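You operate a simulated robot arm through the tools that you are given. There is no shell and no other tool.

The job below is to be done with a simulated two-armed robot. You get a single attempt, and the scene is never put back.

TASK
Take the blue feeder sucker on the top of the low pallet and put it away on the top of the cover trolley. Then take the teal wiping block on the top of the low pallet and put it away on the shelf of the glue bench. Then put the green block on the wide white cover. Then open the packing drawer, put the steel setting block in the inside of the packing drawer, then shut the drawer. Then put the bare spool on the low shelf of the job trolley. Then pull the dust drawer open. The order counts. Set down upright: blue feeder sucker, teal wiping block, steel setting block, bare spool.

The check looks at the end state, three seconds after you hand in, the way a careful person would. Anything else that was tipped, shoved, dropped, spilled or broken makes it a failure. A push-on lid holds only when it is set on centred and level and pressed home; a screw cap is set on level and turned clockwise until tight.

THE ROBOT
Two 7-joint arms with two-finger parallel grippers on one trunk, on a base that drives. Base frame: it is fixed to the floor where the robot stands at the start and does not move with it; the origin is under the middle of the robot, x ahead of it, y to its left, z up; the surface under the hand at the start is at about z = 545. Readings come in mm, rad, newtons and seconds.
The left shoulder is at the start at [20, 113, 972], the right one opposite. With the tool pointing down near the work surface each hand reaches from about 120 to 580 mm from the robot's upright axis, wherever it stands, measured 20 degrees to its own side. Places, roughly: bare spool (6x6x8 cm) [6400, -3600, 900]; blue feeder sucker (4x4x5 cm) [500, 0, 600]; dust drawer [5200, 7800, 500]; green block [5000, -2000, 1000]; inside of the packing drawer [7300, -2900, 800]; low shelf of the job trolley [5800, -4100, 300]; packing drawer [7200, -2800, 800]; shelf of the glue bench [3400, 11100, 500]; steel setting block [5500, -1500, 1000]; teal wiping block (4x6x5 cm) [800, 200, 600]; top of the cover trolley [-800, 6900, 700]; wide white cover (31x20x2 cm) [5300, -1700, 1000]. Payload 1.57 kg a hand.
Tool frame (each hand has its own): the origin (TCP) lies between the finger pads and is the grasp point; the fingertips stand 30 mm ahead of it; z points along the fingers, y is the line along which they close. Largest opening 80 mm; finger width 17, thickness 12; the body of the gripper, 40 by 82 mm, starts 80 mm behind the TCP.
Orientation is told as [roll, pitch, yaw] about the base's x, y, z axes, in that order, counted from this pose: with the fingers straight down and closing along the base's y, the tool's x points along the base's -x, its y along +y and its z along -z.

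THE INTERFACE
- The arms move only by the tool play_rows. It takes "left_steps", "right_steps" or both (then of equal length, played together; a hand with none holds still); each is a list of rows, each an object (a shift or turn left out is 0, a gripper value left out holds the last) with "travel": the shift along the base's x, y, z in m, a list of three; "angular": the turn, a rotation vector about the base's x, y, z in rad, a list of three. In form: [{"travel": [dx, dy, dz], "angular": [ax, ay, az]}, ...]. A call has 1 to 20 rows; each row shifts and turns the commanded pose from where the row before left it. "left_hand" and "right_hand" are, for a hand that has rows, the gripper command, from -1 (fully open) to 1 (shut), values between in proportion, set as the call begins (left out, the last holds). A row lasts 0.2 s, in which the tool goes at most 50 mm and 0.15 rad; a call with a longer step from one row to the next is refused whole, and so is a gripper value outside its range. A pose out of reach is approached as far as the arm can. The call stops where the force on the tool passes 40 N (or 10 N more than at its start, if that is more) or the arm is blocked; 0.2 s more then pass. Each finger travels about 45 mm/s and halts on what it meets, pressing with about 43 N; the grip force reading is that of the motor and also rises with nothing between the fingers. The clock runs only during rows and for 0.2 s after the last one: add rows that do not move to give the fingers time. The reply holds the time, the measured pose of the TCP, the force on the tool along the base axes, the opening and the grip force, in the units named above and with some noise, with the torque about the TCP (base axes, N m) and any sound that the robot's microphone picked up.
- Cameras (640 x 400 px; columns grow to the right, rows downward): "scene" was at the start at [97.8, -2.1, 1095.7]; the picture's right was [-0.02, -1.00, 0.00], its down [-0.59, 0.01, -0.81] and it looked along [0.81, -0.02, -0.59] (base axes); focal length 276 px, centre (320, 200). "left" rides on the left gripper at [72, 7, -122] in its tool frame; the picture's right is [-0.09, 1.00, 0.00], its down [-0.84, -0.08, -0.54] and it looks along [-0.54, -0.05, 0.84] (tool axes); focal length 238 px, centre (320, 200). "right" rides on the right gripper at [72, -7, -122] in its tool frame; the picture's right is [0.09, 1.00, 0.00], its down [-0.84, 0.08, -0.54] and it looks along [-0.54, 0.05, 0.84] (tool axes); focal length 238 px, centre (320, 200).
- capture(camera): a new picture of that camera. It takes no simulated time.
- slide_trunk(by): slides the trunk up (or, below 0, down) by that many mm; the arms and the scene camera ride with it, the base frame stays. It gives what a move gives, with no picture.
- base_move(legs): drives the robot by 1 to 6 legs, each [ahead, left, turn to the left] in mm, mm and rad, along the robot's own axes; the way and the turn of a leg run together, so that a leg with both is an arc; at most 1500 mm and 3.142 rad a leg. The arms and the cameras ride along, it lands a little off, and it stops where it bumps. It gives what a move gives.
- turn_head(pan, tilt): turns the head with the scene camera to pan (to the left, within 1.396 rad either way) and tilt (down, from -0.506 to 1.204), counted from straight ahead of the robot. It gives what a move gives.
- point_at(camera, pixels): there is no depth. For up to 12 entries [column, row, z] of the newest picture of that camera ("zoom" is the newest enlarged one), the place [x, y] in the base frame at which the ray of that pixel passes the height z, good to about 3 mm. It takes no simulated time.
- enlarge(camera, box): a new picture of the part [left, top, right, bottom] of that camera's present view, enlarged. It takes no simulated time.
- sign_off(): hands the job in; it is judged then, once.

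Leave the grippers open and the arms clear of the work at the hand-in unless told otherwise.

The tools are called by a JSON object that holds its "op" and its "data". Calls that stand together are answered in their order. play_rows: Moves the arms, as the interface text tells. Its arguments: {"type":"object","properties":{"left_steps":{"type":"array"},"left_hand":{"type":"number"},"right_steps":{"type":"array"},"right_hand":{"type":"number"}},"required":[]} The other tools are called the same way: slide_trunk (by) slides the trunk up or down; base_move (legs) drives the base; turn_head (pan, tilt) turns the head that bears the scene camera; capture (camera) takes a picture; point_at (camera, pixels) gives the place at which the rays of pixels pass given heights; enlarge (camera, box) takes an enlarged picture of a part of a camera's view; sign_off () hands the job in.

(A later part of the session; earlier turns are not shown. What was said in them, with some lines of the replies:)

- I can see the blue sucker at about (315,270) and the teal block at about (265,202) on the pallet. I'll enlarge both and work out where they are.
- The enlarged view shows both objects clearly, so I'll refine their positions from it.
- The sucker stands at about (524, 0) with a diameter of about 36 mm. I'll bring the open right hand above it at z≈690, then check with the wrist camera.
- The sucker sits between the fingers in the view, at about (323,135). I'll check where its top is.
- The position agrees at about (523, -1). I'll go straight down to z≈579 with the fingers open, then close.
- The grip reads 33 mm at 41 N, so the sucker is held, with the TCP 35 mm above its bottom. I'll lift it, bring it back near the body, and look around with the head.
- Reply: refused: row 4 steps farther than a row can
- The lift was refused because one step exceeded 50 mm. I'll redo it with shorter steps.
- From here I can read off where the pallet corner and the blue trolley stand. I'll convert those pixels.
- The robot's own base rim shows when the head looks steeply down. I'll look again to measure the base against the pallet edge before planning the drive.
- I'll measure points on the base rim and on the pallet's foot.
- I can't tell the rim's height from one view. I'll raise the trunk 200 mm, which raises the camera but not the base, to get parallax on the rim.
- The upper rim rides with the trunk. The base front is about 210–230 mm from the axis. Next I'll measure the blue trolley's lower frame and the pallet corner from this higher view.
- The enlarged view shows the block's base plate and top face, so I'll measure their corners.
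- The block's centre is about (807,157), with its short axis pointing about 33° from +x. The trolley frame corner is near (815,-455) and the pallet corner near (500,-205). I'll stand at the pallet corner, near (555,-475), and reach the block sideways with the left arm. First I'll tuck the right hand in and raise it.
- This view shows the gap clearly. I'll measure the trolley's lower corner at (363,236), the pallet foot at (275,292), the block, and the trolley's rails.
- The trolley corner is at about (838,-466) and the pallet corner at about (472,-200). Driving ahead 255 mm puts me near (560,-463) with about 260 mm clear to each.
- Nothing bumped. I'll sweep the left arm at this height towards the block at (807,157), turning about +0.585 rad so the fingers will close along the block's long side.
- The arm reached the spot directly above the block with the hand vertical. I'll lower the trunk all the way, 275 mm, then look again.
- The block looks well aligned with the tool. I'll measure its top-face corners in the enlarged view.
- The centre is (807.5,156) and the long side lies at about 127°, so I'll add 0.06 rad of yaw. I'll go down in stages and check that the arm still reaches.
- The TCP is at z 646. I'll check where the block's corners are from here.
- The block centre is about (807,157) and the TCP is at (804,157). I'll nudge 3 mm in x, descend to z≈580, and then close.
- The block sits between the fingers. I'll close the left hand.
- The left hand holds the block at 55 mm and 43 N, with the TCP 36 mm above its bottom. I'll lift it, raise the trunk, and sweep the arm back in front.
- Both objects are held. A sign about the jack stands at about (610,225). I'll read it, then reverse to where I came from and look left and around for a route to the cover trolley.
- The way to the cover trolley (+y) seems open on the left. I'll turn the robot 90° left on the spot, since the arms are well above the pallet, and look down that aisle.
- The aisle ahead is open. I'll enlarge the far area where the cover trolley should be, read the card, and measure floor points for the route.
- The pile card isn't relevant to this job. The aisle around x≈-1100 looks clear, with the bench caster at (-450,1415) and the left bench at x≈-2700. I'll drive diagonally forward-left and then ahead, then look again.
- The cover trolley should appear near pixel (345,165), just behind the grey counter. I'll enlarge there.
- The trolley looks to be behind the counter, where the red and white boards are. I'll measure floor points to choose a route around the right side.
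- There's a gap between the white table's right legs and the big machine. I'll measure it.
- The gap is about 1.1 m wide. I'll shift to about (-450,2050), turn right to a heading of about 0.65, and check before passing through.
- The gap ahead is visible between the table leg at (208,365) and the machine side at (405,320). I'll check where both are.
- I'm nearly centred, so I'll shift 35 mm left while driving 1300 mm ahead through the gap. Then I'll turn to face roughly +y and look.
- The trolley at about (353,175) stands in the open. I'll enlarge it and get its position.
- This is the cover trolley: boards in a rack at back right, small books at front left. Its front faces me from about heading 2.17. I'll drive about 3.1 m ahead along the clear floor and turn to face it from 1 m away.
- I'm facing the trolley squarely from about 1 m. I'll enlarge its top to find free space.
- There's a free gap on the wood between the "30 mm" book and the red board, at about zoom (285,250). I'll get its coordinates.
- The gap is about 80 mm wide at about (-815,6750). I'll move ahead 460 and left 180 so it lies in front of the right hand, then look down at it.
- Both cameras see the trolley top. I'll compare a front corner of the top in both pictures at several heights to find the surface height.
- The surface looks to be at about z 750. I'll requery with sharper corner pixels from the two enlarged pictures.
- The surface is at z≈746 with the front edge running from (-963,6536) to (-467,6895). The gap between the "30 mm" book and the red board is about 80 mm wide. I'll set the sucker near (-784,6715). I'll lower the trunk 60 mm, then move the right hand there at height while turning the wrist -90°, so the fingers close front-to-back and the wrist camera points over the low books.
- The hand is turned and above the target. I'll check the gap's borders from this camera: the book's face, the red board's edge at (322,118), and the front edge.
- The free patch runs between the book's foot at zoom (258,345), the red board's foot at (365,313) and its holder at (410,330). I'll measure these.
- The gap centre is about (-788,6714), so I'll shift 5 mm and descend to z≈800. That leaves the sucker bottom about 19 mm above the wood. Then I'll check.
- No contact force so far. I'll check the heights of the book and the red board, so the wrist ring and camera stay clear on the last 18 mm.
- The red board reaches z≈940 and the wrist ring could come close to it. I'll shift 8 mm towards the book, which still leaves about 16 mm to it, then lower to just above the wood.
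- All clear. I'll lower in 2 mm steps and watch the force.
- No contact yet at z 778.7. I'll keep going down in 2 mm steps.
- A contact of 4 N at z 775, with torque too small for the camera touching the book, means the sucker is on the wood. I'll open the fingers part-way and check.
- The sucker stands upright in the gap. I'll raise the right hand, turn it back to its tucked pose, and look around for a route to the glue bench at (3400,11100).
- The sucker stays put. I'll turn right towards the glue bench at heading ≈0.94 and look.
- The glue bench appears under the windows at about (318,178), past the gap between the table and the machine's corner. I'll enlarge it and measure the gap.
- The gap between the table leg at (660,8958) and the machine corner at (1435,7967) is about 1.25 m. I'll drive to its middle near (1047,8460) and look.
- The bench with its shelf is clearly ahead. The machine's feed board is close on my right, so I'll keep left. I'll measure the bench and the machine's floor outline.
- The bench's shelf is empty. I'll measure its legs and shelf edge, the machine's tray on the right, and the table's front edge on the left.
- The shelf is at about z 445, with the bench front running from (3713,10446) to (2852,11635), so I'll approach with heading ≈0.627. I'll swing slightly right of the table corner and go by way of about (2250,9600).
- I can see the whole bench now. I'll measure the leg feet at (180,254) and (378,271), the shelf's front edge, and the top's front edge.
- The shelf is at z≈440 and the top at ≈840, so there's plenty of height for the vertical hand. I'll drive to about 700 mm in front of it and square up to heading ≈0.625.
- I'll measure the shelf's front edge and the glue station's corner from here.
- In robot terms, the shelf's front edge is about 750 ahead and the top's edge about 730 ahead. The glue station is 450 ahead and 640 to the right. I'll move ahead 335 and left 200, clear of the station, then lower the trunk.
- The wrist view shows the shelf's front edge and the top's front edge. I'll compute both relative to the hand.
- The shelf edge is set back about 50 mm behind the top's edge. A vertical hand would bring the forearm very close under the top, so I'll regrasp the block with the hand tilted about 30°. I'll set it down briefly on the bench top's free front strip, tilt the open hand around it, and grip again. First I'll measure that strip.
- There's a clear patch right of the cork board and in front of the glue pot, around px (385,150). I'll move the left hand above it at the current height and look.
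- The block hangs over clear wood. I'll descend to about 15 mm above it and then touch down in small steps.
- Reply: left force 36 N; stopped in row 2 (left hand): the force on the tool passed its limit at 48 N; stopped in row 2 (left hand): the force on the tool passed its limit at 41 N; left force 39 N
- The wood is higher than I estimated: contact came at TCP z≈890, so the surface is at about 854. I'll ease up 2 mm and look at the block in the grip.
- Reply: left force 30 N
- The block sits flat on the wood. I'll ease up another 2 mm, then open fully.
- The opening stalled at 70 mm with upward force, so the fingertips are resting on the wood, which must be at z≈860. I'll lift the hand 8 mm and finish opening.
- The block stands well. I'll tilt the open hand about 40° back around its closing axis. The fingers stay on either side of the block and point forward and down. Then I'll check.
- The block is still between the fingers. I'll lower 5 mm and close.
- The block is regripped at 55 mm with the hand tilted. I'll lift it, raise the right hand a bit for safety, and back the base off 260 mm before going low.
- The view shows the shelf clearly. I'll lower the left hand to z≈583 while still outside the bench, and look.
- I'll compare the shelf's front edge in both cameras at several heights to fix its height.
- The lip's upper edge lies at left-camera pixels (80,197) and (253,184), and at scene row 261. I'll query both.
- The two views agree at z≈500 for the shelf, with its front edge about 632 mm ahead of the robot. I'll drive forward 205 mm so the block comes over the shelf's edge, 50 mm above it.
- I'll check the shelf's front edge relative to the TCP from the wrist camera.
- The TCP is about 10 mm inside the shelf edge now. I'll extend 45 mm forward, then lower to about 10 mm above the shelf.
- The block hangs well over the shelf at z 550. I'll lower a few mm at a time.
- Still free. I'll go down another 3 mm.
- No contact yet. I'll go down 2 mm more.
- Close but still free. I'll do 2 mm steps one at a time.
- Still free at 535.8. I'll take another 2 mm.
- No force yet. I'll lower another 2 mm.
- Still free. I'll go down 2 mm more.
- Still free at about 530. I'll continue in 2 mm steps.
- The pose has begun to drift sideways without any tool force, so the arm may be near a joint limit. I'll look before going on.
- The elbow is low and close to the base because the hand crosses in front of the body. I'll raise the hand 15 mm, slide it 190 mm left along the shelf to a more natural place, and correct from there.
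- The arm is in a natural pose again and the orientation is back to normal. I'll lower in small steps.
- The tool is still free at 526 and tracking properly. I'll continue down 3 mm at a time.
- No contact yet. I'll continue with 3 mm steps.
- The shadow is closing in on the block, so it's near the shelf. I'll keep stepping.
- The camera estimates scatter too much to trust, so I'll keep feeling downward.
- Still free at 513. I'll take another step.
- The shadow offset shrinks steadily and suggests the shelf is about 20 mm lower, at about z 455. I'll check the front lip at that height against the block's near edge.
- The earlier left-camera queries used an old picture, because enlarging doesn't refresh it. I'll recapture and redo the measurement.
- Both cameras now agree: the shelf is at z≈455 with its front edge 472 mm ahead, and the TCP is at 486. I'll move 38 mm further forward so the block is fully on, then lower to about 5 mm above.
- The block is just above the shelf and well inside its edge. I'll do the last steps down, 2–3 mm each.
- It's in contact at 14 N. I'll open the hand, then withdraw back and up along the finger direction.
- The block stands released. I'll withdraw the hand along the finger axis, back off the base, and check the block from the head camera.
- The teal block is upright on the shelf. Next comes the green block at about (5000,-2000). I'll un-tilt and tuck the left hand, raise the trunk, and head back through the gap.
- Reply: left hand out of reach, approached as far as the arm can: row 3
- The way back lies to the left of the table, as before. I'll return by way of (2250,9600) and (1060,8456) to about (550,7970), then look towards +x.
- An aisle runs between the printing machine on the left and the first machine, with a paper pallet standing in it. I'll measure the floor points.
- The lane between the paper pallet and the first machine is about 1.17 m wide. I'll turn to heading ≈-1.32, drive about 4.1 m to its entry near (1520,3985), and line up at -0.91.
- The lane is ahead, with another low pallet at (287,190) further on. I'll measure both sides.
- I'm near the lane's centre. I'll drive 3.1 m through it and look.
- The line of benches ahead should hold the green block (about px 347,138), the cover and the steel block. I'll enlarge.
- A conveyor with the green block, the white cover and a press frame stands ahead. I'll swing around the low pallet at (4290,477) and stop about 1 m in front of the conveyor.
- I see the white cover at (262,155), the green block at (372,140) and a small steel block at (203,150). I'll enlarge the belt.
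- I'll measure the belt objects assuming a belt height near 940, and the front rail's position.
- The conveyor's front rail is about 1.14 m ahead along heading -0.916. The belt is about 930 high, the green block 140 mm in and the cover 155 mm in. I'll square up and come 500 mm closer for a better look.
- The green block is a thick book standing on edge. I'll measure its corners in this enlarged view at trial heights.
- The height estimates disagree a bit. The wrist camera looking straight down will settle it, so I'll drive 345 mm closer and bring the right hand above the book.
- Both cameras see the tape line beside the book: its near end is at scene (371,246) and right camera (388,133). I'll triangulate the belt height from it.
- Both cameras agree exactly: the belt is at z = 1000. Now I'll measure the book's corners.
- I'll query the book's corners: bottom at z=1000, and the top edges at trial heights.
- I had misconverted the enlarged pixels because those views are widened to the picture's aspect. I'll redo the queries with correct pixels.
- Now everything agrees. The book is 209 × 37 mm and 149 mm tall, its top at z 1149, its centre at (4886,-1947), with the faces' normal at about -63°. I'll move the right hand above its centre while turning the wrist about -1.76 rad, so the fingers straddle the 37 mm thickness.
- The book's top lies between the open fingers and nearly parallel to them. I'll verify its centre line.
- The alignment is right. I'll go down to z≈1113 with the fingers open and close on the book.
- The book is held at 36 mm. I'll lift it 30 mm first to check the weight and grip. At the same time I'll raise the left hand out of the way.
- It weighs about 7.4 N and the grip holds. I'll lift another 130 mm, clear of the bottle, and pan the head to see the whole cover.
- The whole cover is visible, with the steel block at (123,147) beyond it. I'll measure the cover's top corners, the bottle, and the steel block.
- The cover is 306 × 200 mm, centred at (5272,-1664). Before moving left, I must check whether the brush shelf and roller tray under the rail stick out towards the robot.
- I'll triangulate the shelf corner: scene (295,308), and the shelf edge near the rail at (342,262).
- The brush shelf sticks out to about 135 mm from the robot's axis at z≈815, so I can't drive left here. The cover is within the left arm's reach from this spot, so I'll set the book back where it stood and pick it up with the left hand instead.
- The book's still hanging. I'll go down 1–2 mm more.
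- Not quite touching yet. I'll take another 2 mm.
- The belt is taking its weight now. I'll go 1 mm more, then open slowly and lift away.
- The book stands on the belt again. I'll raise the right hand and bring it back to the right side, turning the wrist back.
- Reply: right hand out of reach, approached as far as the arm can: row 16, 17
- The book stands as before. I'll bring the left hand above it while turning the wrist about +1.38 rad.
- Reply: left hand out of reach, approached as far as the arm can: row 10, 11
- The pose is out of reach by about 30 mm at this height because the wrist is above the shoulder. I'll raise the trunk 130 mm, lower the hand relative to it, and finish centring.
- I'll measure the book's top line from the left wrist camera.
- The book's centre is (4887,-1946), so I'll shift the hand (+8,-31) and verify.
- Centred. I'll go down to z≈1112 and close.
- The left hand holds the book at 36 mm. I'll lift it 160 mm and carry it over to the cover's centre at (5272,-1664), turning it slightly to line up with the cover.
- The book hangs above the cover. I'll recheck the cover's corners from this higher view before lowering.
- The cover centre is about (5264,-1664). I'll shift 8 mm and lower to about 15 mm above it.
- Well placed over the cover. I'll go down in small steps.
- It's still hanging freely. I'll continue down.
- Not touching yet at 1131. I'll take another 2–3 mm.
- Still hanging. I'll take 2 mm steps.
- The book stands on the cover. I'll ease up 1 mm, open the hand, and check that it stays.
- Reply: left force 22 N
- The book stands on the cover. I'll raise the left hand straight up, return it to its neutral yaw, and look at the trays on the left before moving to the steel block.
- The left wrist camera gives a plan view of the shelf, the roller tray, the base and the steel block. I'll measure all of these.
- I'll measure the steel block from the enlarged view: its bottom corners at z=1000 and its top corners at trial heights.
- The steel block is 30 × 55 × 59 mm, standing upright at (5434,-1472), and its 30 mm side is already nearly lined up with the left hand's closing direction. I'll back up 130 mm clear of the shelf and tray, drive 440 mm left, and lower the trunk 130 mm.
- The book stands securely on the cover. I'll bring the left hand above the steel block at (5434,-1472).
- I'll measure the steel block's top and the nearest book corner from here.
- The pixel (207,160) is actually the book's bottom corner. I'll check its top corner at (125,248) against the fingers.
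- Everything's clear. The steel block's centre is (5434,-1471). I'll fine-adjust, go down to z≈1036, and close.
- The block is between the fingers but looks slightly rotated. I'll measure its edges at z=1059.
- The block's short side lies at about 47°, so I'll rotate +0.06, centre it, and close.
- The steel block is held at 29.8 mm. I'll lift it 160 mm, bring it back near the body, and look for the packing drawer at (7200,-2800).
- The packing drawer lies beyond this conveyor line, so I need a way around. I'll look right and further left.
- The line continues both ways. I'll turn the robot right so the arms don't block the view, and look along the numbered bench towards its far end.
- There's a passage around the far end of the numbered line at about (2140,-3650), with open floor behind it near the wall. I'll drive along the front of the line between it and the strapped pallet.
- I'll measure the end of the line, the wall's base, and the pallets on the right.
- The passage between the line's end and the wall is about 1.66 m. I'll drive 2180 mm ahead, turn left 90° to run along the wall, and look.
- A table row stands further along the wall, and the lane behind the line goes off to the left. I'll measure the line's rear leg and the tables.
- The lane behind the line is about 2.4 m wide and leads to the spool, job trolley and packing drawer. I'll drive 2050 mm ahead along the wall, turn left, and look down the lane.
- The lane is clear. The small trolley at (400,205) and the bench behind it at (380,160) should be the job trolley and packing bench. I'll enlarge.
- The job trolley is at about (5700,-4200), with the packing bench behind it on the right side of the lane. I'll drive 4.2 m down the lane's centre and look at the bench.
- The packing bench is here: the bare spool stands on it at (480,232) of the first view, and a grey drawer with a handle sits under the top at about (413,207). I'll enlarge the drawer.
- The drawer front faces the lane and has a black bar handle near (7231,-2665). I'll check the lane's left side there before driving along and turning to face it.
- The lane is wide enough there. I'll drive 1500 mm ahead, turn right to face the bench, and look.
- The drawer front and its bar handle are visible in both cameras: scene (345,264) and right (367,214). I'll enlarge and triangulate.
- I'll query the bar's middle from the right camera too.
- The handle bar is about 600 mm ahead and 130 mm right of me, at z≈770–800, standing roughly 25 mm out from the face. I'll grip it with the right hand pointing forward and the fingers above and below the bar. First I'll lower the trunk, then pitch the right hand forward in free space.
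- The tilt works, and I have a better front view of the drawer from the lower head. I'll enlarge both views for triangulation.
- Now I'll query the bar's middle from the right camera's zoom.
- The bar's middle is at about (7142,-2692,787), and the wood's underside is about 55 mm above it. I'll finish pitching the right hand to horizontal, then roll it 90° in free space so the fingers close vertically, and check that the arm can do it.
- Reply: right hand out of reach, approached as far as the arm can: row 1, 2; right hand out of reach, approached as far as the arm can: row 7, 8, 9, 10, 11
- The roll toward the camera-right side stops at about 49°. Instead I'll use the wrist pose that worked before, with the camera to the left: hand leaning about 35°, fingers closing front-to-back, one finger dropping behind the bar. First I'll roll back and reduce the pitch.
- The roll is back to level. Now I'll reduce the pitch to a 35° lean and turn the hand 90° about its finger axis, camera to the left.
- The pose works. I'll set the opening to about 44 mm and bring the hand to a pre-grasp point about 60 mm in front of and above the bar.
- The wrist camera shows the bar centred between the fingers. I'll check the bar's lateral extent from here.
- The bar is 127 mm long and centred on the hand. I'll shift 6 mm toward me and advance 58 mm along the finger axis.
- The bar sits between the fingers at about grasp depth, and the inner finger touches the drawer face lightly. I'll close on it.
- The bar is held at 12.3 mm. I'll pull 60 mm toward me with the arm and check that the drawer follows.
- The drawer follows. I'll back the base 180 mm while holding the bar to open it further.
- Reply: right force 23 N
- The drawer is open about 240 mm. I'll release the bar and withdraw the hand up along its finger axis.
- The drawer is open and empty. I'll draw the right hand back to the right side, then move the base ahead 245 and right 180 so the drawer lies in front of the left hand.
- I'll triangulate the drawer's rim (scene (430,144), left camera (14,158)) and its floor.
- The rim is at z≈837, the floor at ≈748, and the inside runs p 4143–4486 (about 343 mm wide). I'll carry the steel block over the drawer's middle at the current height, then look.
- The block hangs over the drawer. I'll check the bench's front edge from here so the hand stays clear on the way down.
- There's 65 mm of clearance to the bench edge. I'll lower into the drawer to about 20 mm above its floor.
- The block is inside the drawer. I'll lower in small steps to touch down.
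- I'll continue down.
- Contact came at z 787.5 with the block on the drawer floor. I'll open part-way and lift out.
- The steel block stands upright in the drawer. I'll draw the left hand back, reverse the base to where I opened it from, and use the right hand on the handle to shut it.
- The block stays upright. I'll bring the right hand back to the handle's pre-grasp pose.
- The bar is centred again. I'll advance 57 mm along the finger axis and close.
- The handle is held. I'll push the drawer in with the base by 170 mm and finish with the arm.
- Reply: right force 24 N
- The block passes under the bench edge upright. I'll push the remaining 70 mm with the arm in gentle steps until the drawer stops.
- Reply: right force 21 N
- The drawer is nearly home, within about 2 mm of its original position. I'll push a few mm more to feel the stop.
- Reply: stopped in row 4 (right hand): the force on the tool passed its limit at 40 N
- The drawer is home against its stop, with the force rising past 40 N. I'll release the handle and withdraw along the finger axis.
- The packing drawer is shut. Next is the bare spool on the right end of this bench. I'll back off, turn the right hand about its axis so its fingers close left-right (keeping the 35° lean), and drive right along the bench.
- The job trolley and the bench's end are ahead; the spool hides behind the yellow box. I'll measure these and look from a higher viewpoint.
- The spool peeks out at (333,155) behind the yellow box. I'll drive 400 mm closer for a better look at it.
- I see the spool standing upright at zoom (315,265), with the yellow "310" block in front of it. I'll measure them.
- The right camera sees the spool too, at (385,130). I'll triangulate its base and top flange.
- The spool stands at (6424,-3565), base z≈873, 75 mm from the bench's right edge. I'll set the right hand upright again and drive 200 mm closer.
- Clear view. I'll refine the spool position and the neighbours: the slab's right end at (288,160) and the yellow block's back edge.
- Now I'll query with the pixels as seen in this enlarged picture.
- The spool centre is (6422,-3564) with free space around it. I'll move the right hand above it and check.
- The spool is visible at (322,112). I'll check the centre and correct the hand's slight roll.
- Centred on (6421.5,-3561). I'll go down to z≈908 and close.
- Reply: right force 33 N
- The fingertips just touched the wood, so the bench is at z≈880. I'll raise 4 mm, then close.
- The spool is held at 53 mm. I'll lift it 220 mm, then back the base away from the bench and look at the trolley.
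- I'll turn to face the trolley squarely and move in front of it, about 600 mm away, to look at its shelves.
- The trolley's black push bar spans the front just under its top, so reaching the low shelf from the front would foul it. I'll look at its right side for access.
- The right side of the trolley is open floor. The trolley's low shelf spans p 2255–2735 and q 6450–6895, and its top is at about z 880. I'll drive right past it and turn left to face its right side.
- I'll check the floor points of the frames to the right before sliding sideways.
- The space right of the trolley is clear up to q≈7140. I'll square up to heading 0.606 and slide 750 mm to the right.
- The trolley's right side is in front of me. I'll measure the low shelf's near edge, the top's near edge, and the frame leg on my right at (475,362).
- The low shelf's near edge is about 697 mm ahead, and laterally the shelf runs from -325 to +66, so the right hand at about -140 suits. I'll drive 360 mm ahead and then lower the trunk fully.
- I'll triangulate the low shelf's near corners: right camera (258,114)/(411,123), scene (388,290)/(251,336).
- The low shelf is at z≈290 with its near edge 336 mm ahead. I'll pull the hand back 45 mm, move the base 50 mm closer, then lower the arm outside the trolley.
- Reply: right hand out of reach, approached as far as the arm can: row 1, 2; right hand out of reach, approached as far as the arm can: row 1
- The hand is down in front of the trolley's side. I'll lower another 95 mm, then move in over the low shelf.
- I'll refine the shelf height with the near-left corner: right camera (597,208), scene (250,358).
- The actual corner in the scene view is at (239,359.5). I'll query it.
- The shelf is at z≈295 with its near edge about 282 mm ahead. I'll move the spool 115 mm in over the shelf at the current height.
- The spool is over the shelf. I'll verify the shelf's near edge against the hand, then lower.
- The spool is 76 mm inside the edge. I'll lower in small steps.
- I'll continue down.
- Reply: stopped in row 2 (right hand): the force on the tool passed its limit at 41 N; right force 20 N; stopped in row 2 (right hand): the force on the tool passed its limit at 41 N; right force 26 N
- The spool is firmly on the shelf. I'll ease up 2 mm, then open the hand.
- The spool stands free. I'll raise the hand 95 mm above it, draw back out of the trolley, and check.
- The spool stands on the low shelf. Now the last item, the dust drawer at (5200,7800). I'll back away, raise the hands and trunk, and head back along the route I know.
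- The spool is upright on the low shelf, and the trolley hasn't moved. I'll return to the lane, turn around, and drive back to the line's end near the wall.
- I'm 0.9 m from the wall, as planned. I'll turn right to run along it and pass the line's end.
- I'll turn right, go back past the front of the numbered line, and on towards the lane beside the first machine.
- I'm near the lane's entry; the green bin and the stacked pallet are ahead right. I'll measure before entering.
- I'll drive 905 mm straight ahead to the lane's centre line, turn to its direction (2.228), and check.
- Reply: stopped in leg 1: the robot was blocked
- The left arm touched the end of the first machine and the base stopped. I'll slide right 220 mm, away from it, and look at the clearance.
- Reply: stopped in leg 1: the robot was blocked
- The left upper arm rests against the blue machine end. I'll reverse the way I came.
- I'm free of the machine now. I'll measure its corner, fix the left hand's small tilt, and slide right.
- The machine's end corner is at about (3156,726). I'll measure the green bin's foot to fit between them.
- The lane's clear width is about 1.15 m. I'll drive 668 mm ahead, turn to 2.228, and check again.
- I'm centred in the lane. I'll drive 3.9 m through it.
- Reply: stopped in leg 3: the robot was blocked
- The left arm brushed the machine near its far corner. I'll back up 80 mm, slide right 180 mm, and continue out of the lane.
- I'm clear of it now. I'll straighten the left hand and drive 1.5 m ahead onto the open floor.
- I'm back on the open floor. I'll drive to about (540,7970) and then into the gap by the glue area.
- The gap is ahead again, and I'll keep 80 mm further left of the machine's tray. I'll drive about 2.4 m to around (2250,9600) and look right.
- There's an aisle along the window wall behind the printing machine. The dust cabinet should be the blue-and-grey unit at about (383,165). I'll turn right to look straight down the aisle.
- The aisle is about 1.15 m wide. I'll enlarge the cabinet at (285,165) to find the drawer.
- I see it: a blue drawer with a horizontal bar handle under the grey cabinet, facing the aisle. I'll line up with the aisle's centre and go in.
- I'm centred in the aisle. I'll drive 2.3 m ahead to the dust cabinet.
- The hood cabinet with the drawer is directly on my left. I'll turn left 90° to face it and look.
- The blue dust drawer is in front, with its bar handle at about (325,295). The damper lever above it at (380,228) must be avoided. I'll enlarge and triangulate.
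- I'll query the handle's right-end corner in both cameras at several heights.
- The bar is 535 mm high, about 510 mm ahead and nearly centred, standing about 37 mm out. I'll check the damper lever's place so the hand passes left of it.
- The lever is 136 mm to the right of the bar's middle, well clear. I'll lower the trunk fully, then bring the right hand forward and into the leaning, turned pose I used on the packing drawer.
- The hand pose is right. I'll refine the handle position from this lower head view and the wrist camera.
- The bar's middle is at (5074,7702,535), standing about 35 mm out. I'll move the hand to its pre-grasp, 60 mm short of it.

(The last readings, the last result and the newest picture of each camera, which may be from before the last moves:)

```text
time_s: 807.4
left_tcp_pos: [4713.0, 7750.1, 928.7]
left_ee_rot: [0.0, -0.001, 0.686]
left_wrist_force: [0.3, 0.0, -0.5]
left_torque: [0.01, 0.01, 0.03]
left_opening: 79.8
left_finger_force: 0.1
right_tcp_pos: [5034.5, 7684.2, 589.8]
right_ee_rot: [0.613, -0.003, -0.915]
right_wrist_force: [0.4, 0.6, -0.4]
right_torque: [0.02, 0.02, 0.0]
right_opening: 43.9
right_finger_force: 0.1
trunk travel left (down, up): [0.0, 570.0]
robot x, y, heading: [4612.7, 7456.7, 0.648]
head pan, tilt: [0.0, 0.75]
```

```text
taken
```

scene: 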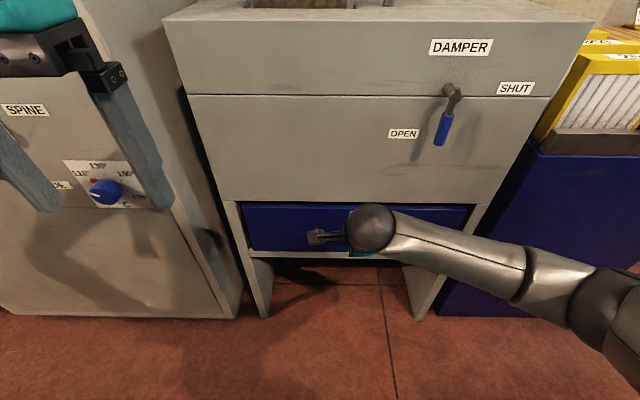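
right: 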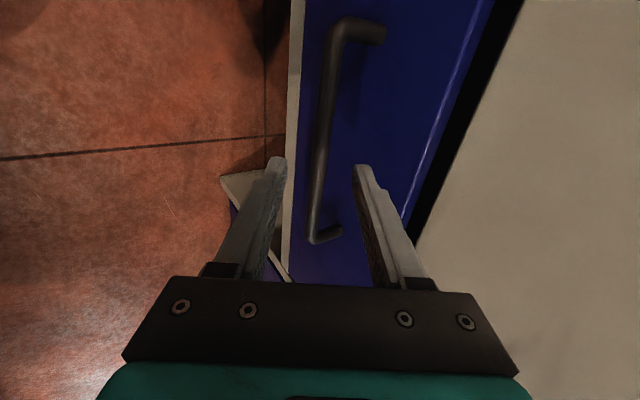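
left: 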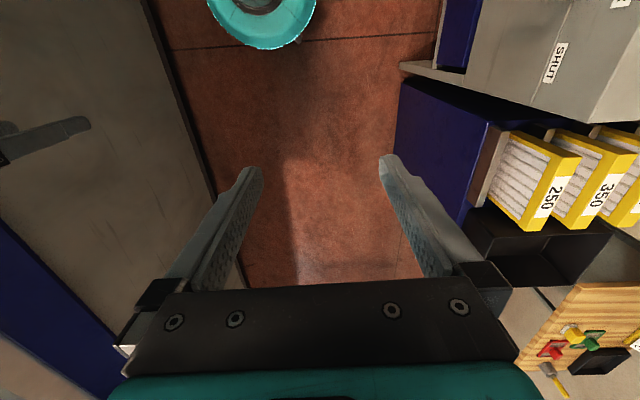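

The bar runs centrally between the fingers. I'll advance 57 mm along the finger axis.

{"op": "play_rows", "data": {"right_steps": [{"travel": [0.0092, 0.0069, -0.0164]}, {"travel": [0.0092, 0.0069, -0.0164]}, {"travel": [0.0078, 0.0059, -0.0139]}, {}]}}

{"op": "capture", "data": {"camera": "right"}}

```text
time_s: 808.4
left_tcp_pos: [4712.8, 7751.3, 929.2]
left_ee_rot: [0.0, -0.002, 0.687]
left_wrist_force: [-0.6, 0.2, 0.3]
left_torque: [0.0, -0.02, 0.0]
left_opening: 80.0
left_finger_force: 0.1
right_tcp_pos: [5060.4, 7702.2, 547.0]
right_ee_rot: [0.613, -0.005, -0.916]
right_wrist_force: [-0.2, 0.5, -0.6]
right_torque: [-0.02, 0.02, 0.02]
right_opening: 44.0
right_finger_force: 0.1
trunk travel left (down, up): [0.0, 570.0]
robot x, y, heading: [4615.7, 7454.5, 0.648]
head pan, tilt: [0.0, 0.75]
```

```text
taken
```

right: 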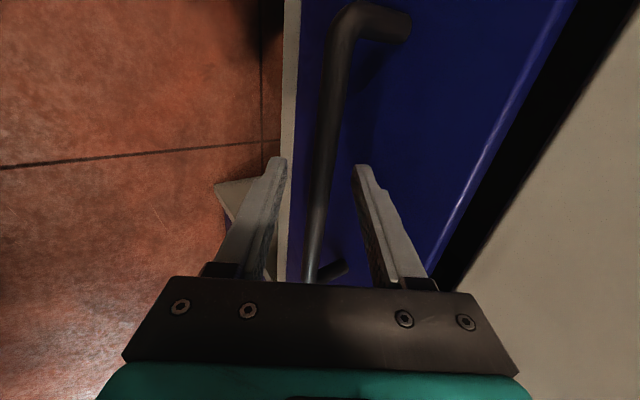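

The bar is between the fingers. I'll close.

{"op": "play_rows", "data": {"right_steps": [{}, {}, {}, {}], "right_hand": 1}}

{"op": "capture", "data": {"camera": "right"}}

```text
time_s: 809.4
left_tcp_pos: [4712.2, 7750.9, 928.3]
left_ee_rot: [-0.001, -0.001, 0.685]
left_wrist_force: [-0.6, -0.2, 0.0]
left_torque: [-0.01, 0.03, 0.02]
left_opening: 80.0
left_finger_force: 0.1
right_tcp_pos: [5060.5, 7702.6, 548.7]
right_ee_rot: [0.612, -0.004, -0.917]
right_wrist_force: [0.9, 1.2, 2.8]
right_torque: [0.2, 0.13, -0.49]
right_opening: 14.0
right_finger_force: 29.8
trunk travel left (down, up): [0.0, 570.0]
robot x, y, heading: [4612.1, 7454.5, 0.648]
head pan, tilt: [0.0, 0.75]
```

```text
taken
```

right: 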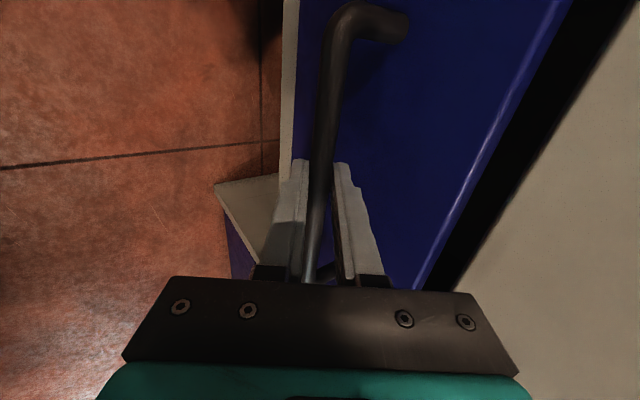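

The bar is held at 14 mm. I'll pull 60 mm toward me with the arm.

{"op": "play_rows", "data": {"right_steps": [{"travel": [-0.008, -0.006, 0]}, {"travel": [-0.012, -0.009, 0]}, {"travel": [-0.016, -0.012, 0]}, {"travel": [-0.012, -0.009, 0]}, {}]}}

{"op": "capture", "data": {"camera": "scene"}}

{"op": "capture", "data": {"camera": "right"}}

```text
time_s: 810.6
left_tcp_pos: [4712.6, 7749.3, 929.3]
left_ee_rot: [0.0, -0.001, 0.687]
left_wrist_force: [-0.1, 0.7, -0.8]
left_torque: [0.0, 0.0, 0.03]
left_opening: 79.9
left_finger_force: 0.0
right_tcp_pos: [5010.7, 7666.3, 548.3]
right_ee_rot: [0.61, 0.0, -0.913]
right_wrist_force: [-7.1, 8.1, -1.2]
right_torque: [0.73, 0.5, 0.04]
right_opening: 13.8
right_finger_force: 30.7
trunk travel left (down, up): [0.0, 570.0]
robot x, y, heading: [4612.0, 7453.6, 0.648]
head pan, tilt: [0.0, 0.75]
```

```text
taken
```

scene: 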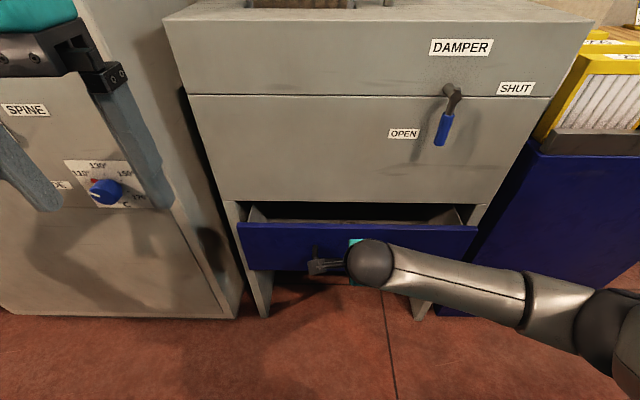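

```text
taken
```

right: 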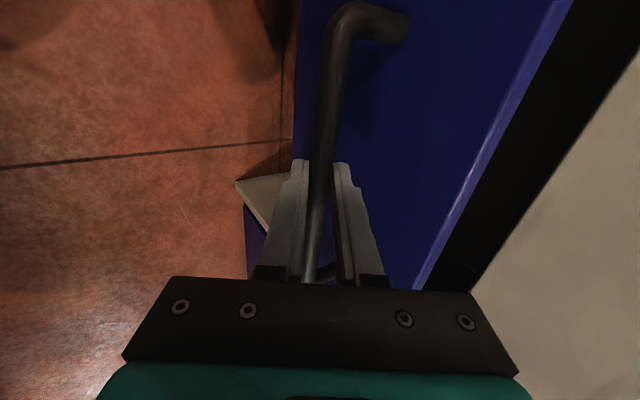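

The drawer follows. I'll pull further by backing the base 150 mm; there's about 250 mm of free space behind me.

{"op": "base_move", "data": {"legs": [[-150, 0, 0]]}}

{"op": "capture", "data": {"camera": "scene"}}

```text
time_s: 811.9
left_tcp_pos: [4592.9, 7660.5, 928.2]
left_ee_rot: [-0.001, 0.0, 0.687]
left_wrist_force: [0.4, 0.2, -0.8]
left_torque: [-0.02, -0.03, -0.01]
left_opening: 80.1
left_finger_force: 0.1
right_tcp_pos: [4891.6, 7578.5, 547.7]
right_ee_rot: [0.613, 0.001, -0.91]
right_wrist_force: [-12.6, 17.2, -5.6]
right_torque: [0.47, 0.37, -0.24]
right_opening: 13.8
right_finger_force: 30.7
trunk travel left (down, up): [0.0, 570.0]
robot x, y, heading: [4496.7, 7366.1, 0.653]
head pan, tilt: [0.0, 0.75]
```

```text
taken
```

scene: 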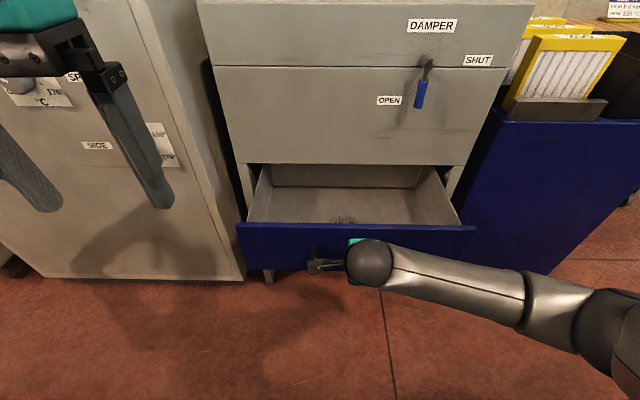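

The drawer is open about 210 mm. I'll pull a bit more with the arm, watching the force for the end of its travel.

{"op": "play_rows", "data": {"right_steps": [{"travel": [-0.008, -0.006, 0]}, {"travel": [-0.012, -0.009, 0]}, {"travel": [-0.012, -0.009, 0]}, {"travel": [-0.012, -0.009, 0]}, {}]}}

{"op": "capture", "data": {"camera": "scene"}}

```text
time_s: 813.1
left_tcp_pos: [4595.9, 7661.9, 928.4]
left_ee_rot: [0.0, 0.001, 0.686]
left_wrist_force: [-0.2, -0.2, 0.3]
left_torque: [-0.03, -0.03, 0.01]
left_opening: 79.9
left_finger_force: 0.1
right_tcp_pos: [4851.1, 7548.2, 548.0]
right_ee_rot: [0.62, 0.004, -0.913]
right_wrist_force: [16.4, 20.3, -8.4]
right_torque: [0.35, 0.13, -0.37]
right_opening: 13.9
right_finger_force: 30.3
trunk travel left (down, up): [0.0, 570.0]
robot x, y, heading: [4493.5, 7366.5, 0.654]
head pan, tilt: [0.0, 0.75]
```

```text
taken
```

scene: 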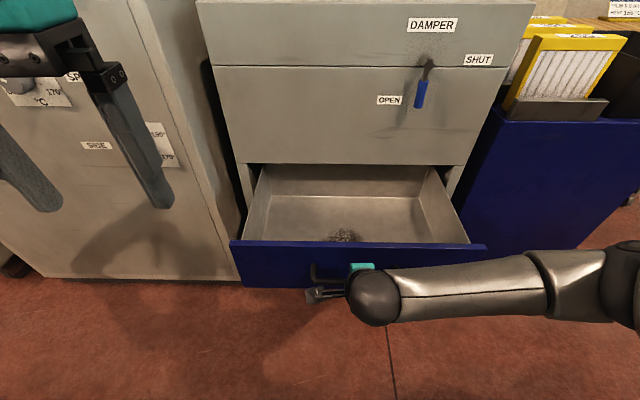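

Resistance is rising at about 260 mm, so the drawer is fully open, with only a little dust in it. I'll release the handle and withdraw up along the finger axis.

{"op": "play_rows", "data": {"right_steps": [{"travel": [0.002, 0.0015, 0]}, {}, {}, {}], "right_hand": -0.1}}

{"op": "capture", "data": {"camera": "right"}}

```text
time_s: 814.1
left_tcp_pos: [4594.8, 7659.9, 929.3]
left_ee_rot: [0.0, 0.001, 0.687]
left_wrist_force: [-0.3, -0.5, -0.5]
left_torque: [0.0, 0.01, 0.04]
left_opening: 80.0
left_finger_force: 0.1
right_tcp_pos: [4849.8, 7546.6, 548.7]
right_ee_rot: [0.612, 0.003, -0.91]
right_wrist_force: [0.0, 0.0, 0.1]
right_torque: [0.01, -0.01, -0.01]
right_opening: 44.0
right_finger_force: 0.0
trunk travel left (down, up): [0.0, 570.0]
robot x, y, heading: [4492.3, 7363.4, 0.649]
head pan, tilt: [0.0, 0.75]
```

```text
taken
```

right: 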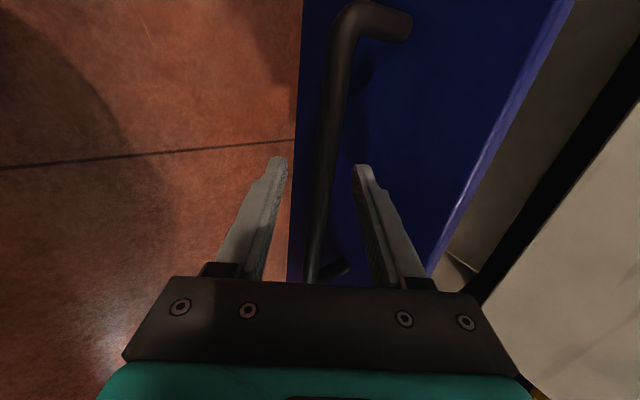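

I'll withdraw the hand along its axis and raise it clear.

{"op": "play_rows", "data": {"right_steps": [{"travel": [-0.0092, -0.0069, 0.0164]}, {"travel": [-0.0092, -0.0069, 0.0164]}, {"travel": [-0.0092, -0.0069, 0.0164]}, {"travel": [-0.0092, -0.0069, 0.0164]}, {"travel": [0, 0, 0.04]}, {"travel": [0, 0, 0.045]}, {"travel": [0, 0, 0.045]}, {"travel": [0, 0, 0.045]}, {}]}}

{"op": "capture", "data": {"camera": "scene"}}

```text
time_s: 816.1
left_tcp_pos: [4594.9, 7660.2, 928.5]
left_ee_rot: [0.0, -0.001, 0.685]
left_wrist_force: [0.6, 1.1, 0.1]
left_torque: [-0.03, 0.05, 0.01]
left_opening: 80.0
left_finger_force: 0.0
right_tcp_pos: [4813.2, 7521.1, 788.7]
right_ee_rot: [0.613, 0.004, -0.91]
right_wrist_force: [0.7, -0.2, -0.1]
right_torque: [0.03, -0.02, -0.01]
right_opening: 43.9
right_finger_force: 0.1
trunk travel left (down, up): [0.0, 570.0]
robot x, y, heading: [4496.7, 7366.6, 0.648]
head pan, tilt: [0.0, 0.75]
```

```text
taken
```

scene: 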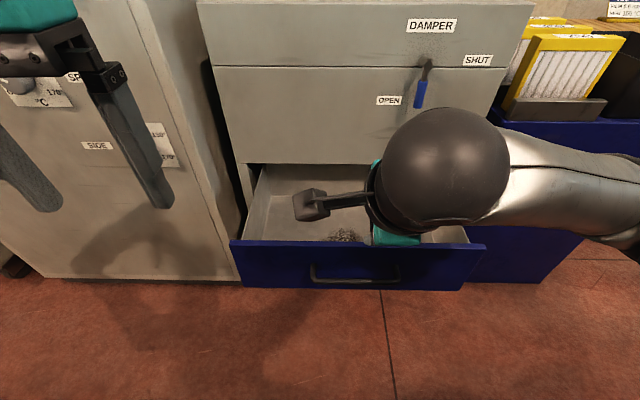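

The drawer stays open. I'll open the right gripper fully, raise the hand, and slide the base 400 mm left along the aisle so the arms are clear of the drawer.

{"op": "play_rows", "data": {"right_steps": [{"travel": [0, 0, 0.04]}, {"travel": [0, 0, 0.04]}, {"travel": [0, 0, 0.03]}, {}], "right_hand": -1}}

{"op": "base_move", "data": {"legs": [[0, 400, 0]]}}

{"op": "turn_head", "data": {"pan": -0.6, "tilt": 0.7}}

{"op": "capture", "data": {"camera": "scene"}}

```text
time_s: 817.1
left_tcp_pos: [4593.7, 7659.6, 928.7]
left_ee_rot: [0.0, 0.001, 0.685]
left_wrist_force: [0.4, -0.1, -0.2]
left_torque: [0.03, 0.0, -0.05]
left_opening: 79.9
left_finger_force: 0.1
right_tcp_pos: [4813.9, 7517.9, 896.8]
right_ee_rot: [0.612, 0.003, -0.911]
right_wrist_force: [-0.4, -0.5, -0.9]
right_torque: [0.01, -0.04, 0.0]
right_opening: 79.9
right_finger_force: 0.1
trunk travel left (down, up): [0.0, 570.0]
robot x, y, heading: [4493.6, 7370.1, 0.65]
head pan, tilt: [0.0, 0.75]
```

```text
time_s: 819.6
left_tcp_pos: [4347.9, 7983.6, 927.7]
left_ee_rot: [-0.001, -0.002, 0.687]
left_wrist_force: [0.6, 0.2, -0.5]
left_torque: [0.01, -0.01, -0.01]
left_opening: 80.2
left_finger_force: 0.1
right_tcp_pos: [4568.8, 7840.3, 897.1]
right_ee_rot: [0.613, 0.005, -0.91]
right_wrist_force: [-0.1, 0.7, 0.0]
right_torque: [-0.01, -0.01, -0.04]
right_opening: 79.8
right_finger_force: 0.1
trunk travel left (down, up): [0.0, 570.0]
robot x, y, heading: [4250.5, 7693.1, 0.651]
head pan, tilt: [0.0, 0.75]
```

```text
time_s: 820.6
left_tcp_pos: [4347.9, 7982.5, 928.3]
left_ee_rot: [0.0, 0.0, 0.689]
left_wrist_force: [-0.2, 0.4, 0.7]
left_torque: [0.01, -0.01, -0.03]
left_opening: 80.1
left_finger_force: 0.1
right_tcp_pos: [4568.0, 7841.7, 896.6]
right_ee_rot: [0.613, 0.003, -0.909]
right_wrist_force: [0.2, -1.2, -0.7]
right_torque: [-0.02, 0.0, 0.03]
right_opening: 80.1
right_finger_force: 0.0
trunk travel left (down, up): [0.0, 570.0]
robot x, y, heading: [4251.4, 7689.0, 0.652]
head pan, tilt: [-0.6, 0.7]
```

```text
taken
```

scene: 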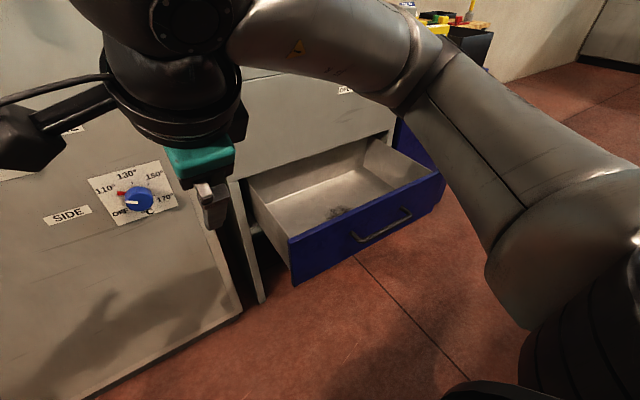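

The dust drawer stands open, both grippers are open, and the arms are clear. Every step was done in the given order, so I'll hand in.

{"op": "sign_off", "data": {}}

```text
The job is handed in.
```

I did all six steps in the order you gave and handed the job in. No score or verdict came back.

- **Blue feeder sucker:** it stands upright on top of the cover trolley, between the "30 mm" book and the red board.
- **Teal wiping block:** it stands upright on the shelf of the glue bench. I set it down on the bench top for a moment on the way, to change my grip.
- **Green block:** it stands on the wide white cover. The first lift with the right hand couldn't reach the cover, so I put it back and carried it with the left.
- **Steel setting block:** it stood upright in the packing drawer when last seen, as the drawer slid under the bench. I pushed the drawer shut until it hit its stop, so I couldn't see the block after that.
- **Bare spool:** it stands upright on the low shelf of the job trolley.
- **Dust drawer:** it is pulled open about 260 mm, as far as it would go.

**Contact along the way:** on the drive to the dust drawer, my left arm touched the big blue-and-grey machine at each end of the lane beside it. The base stopped each time and I backed off. I saw nothing tip, fall or break.

Both grippers are open and the arms are clear of the work.
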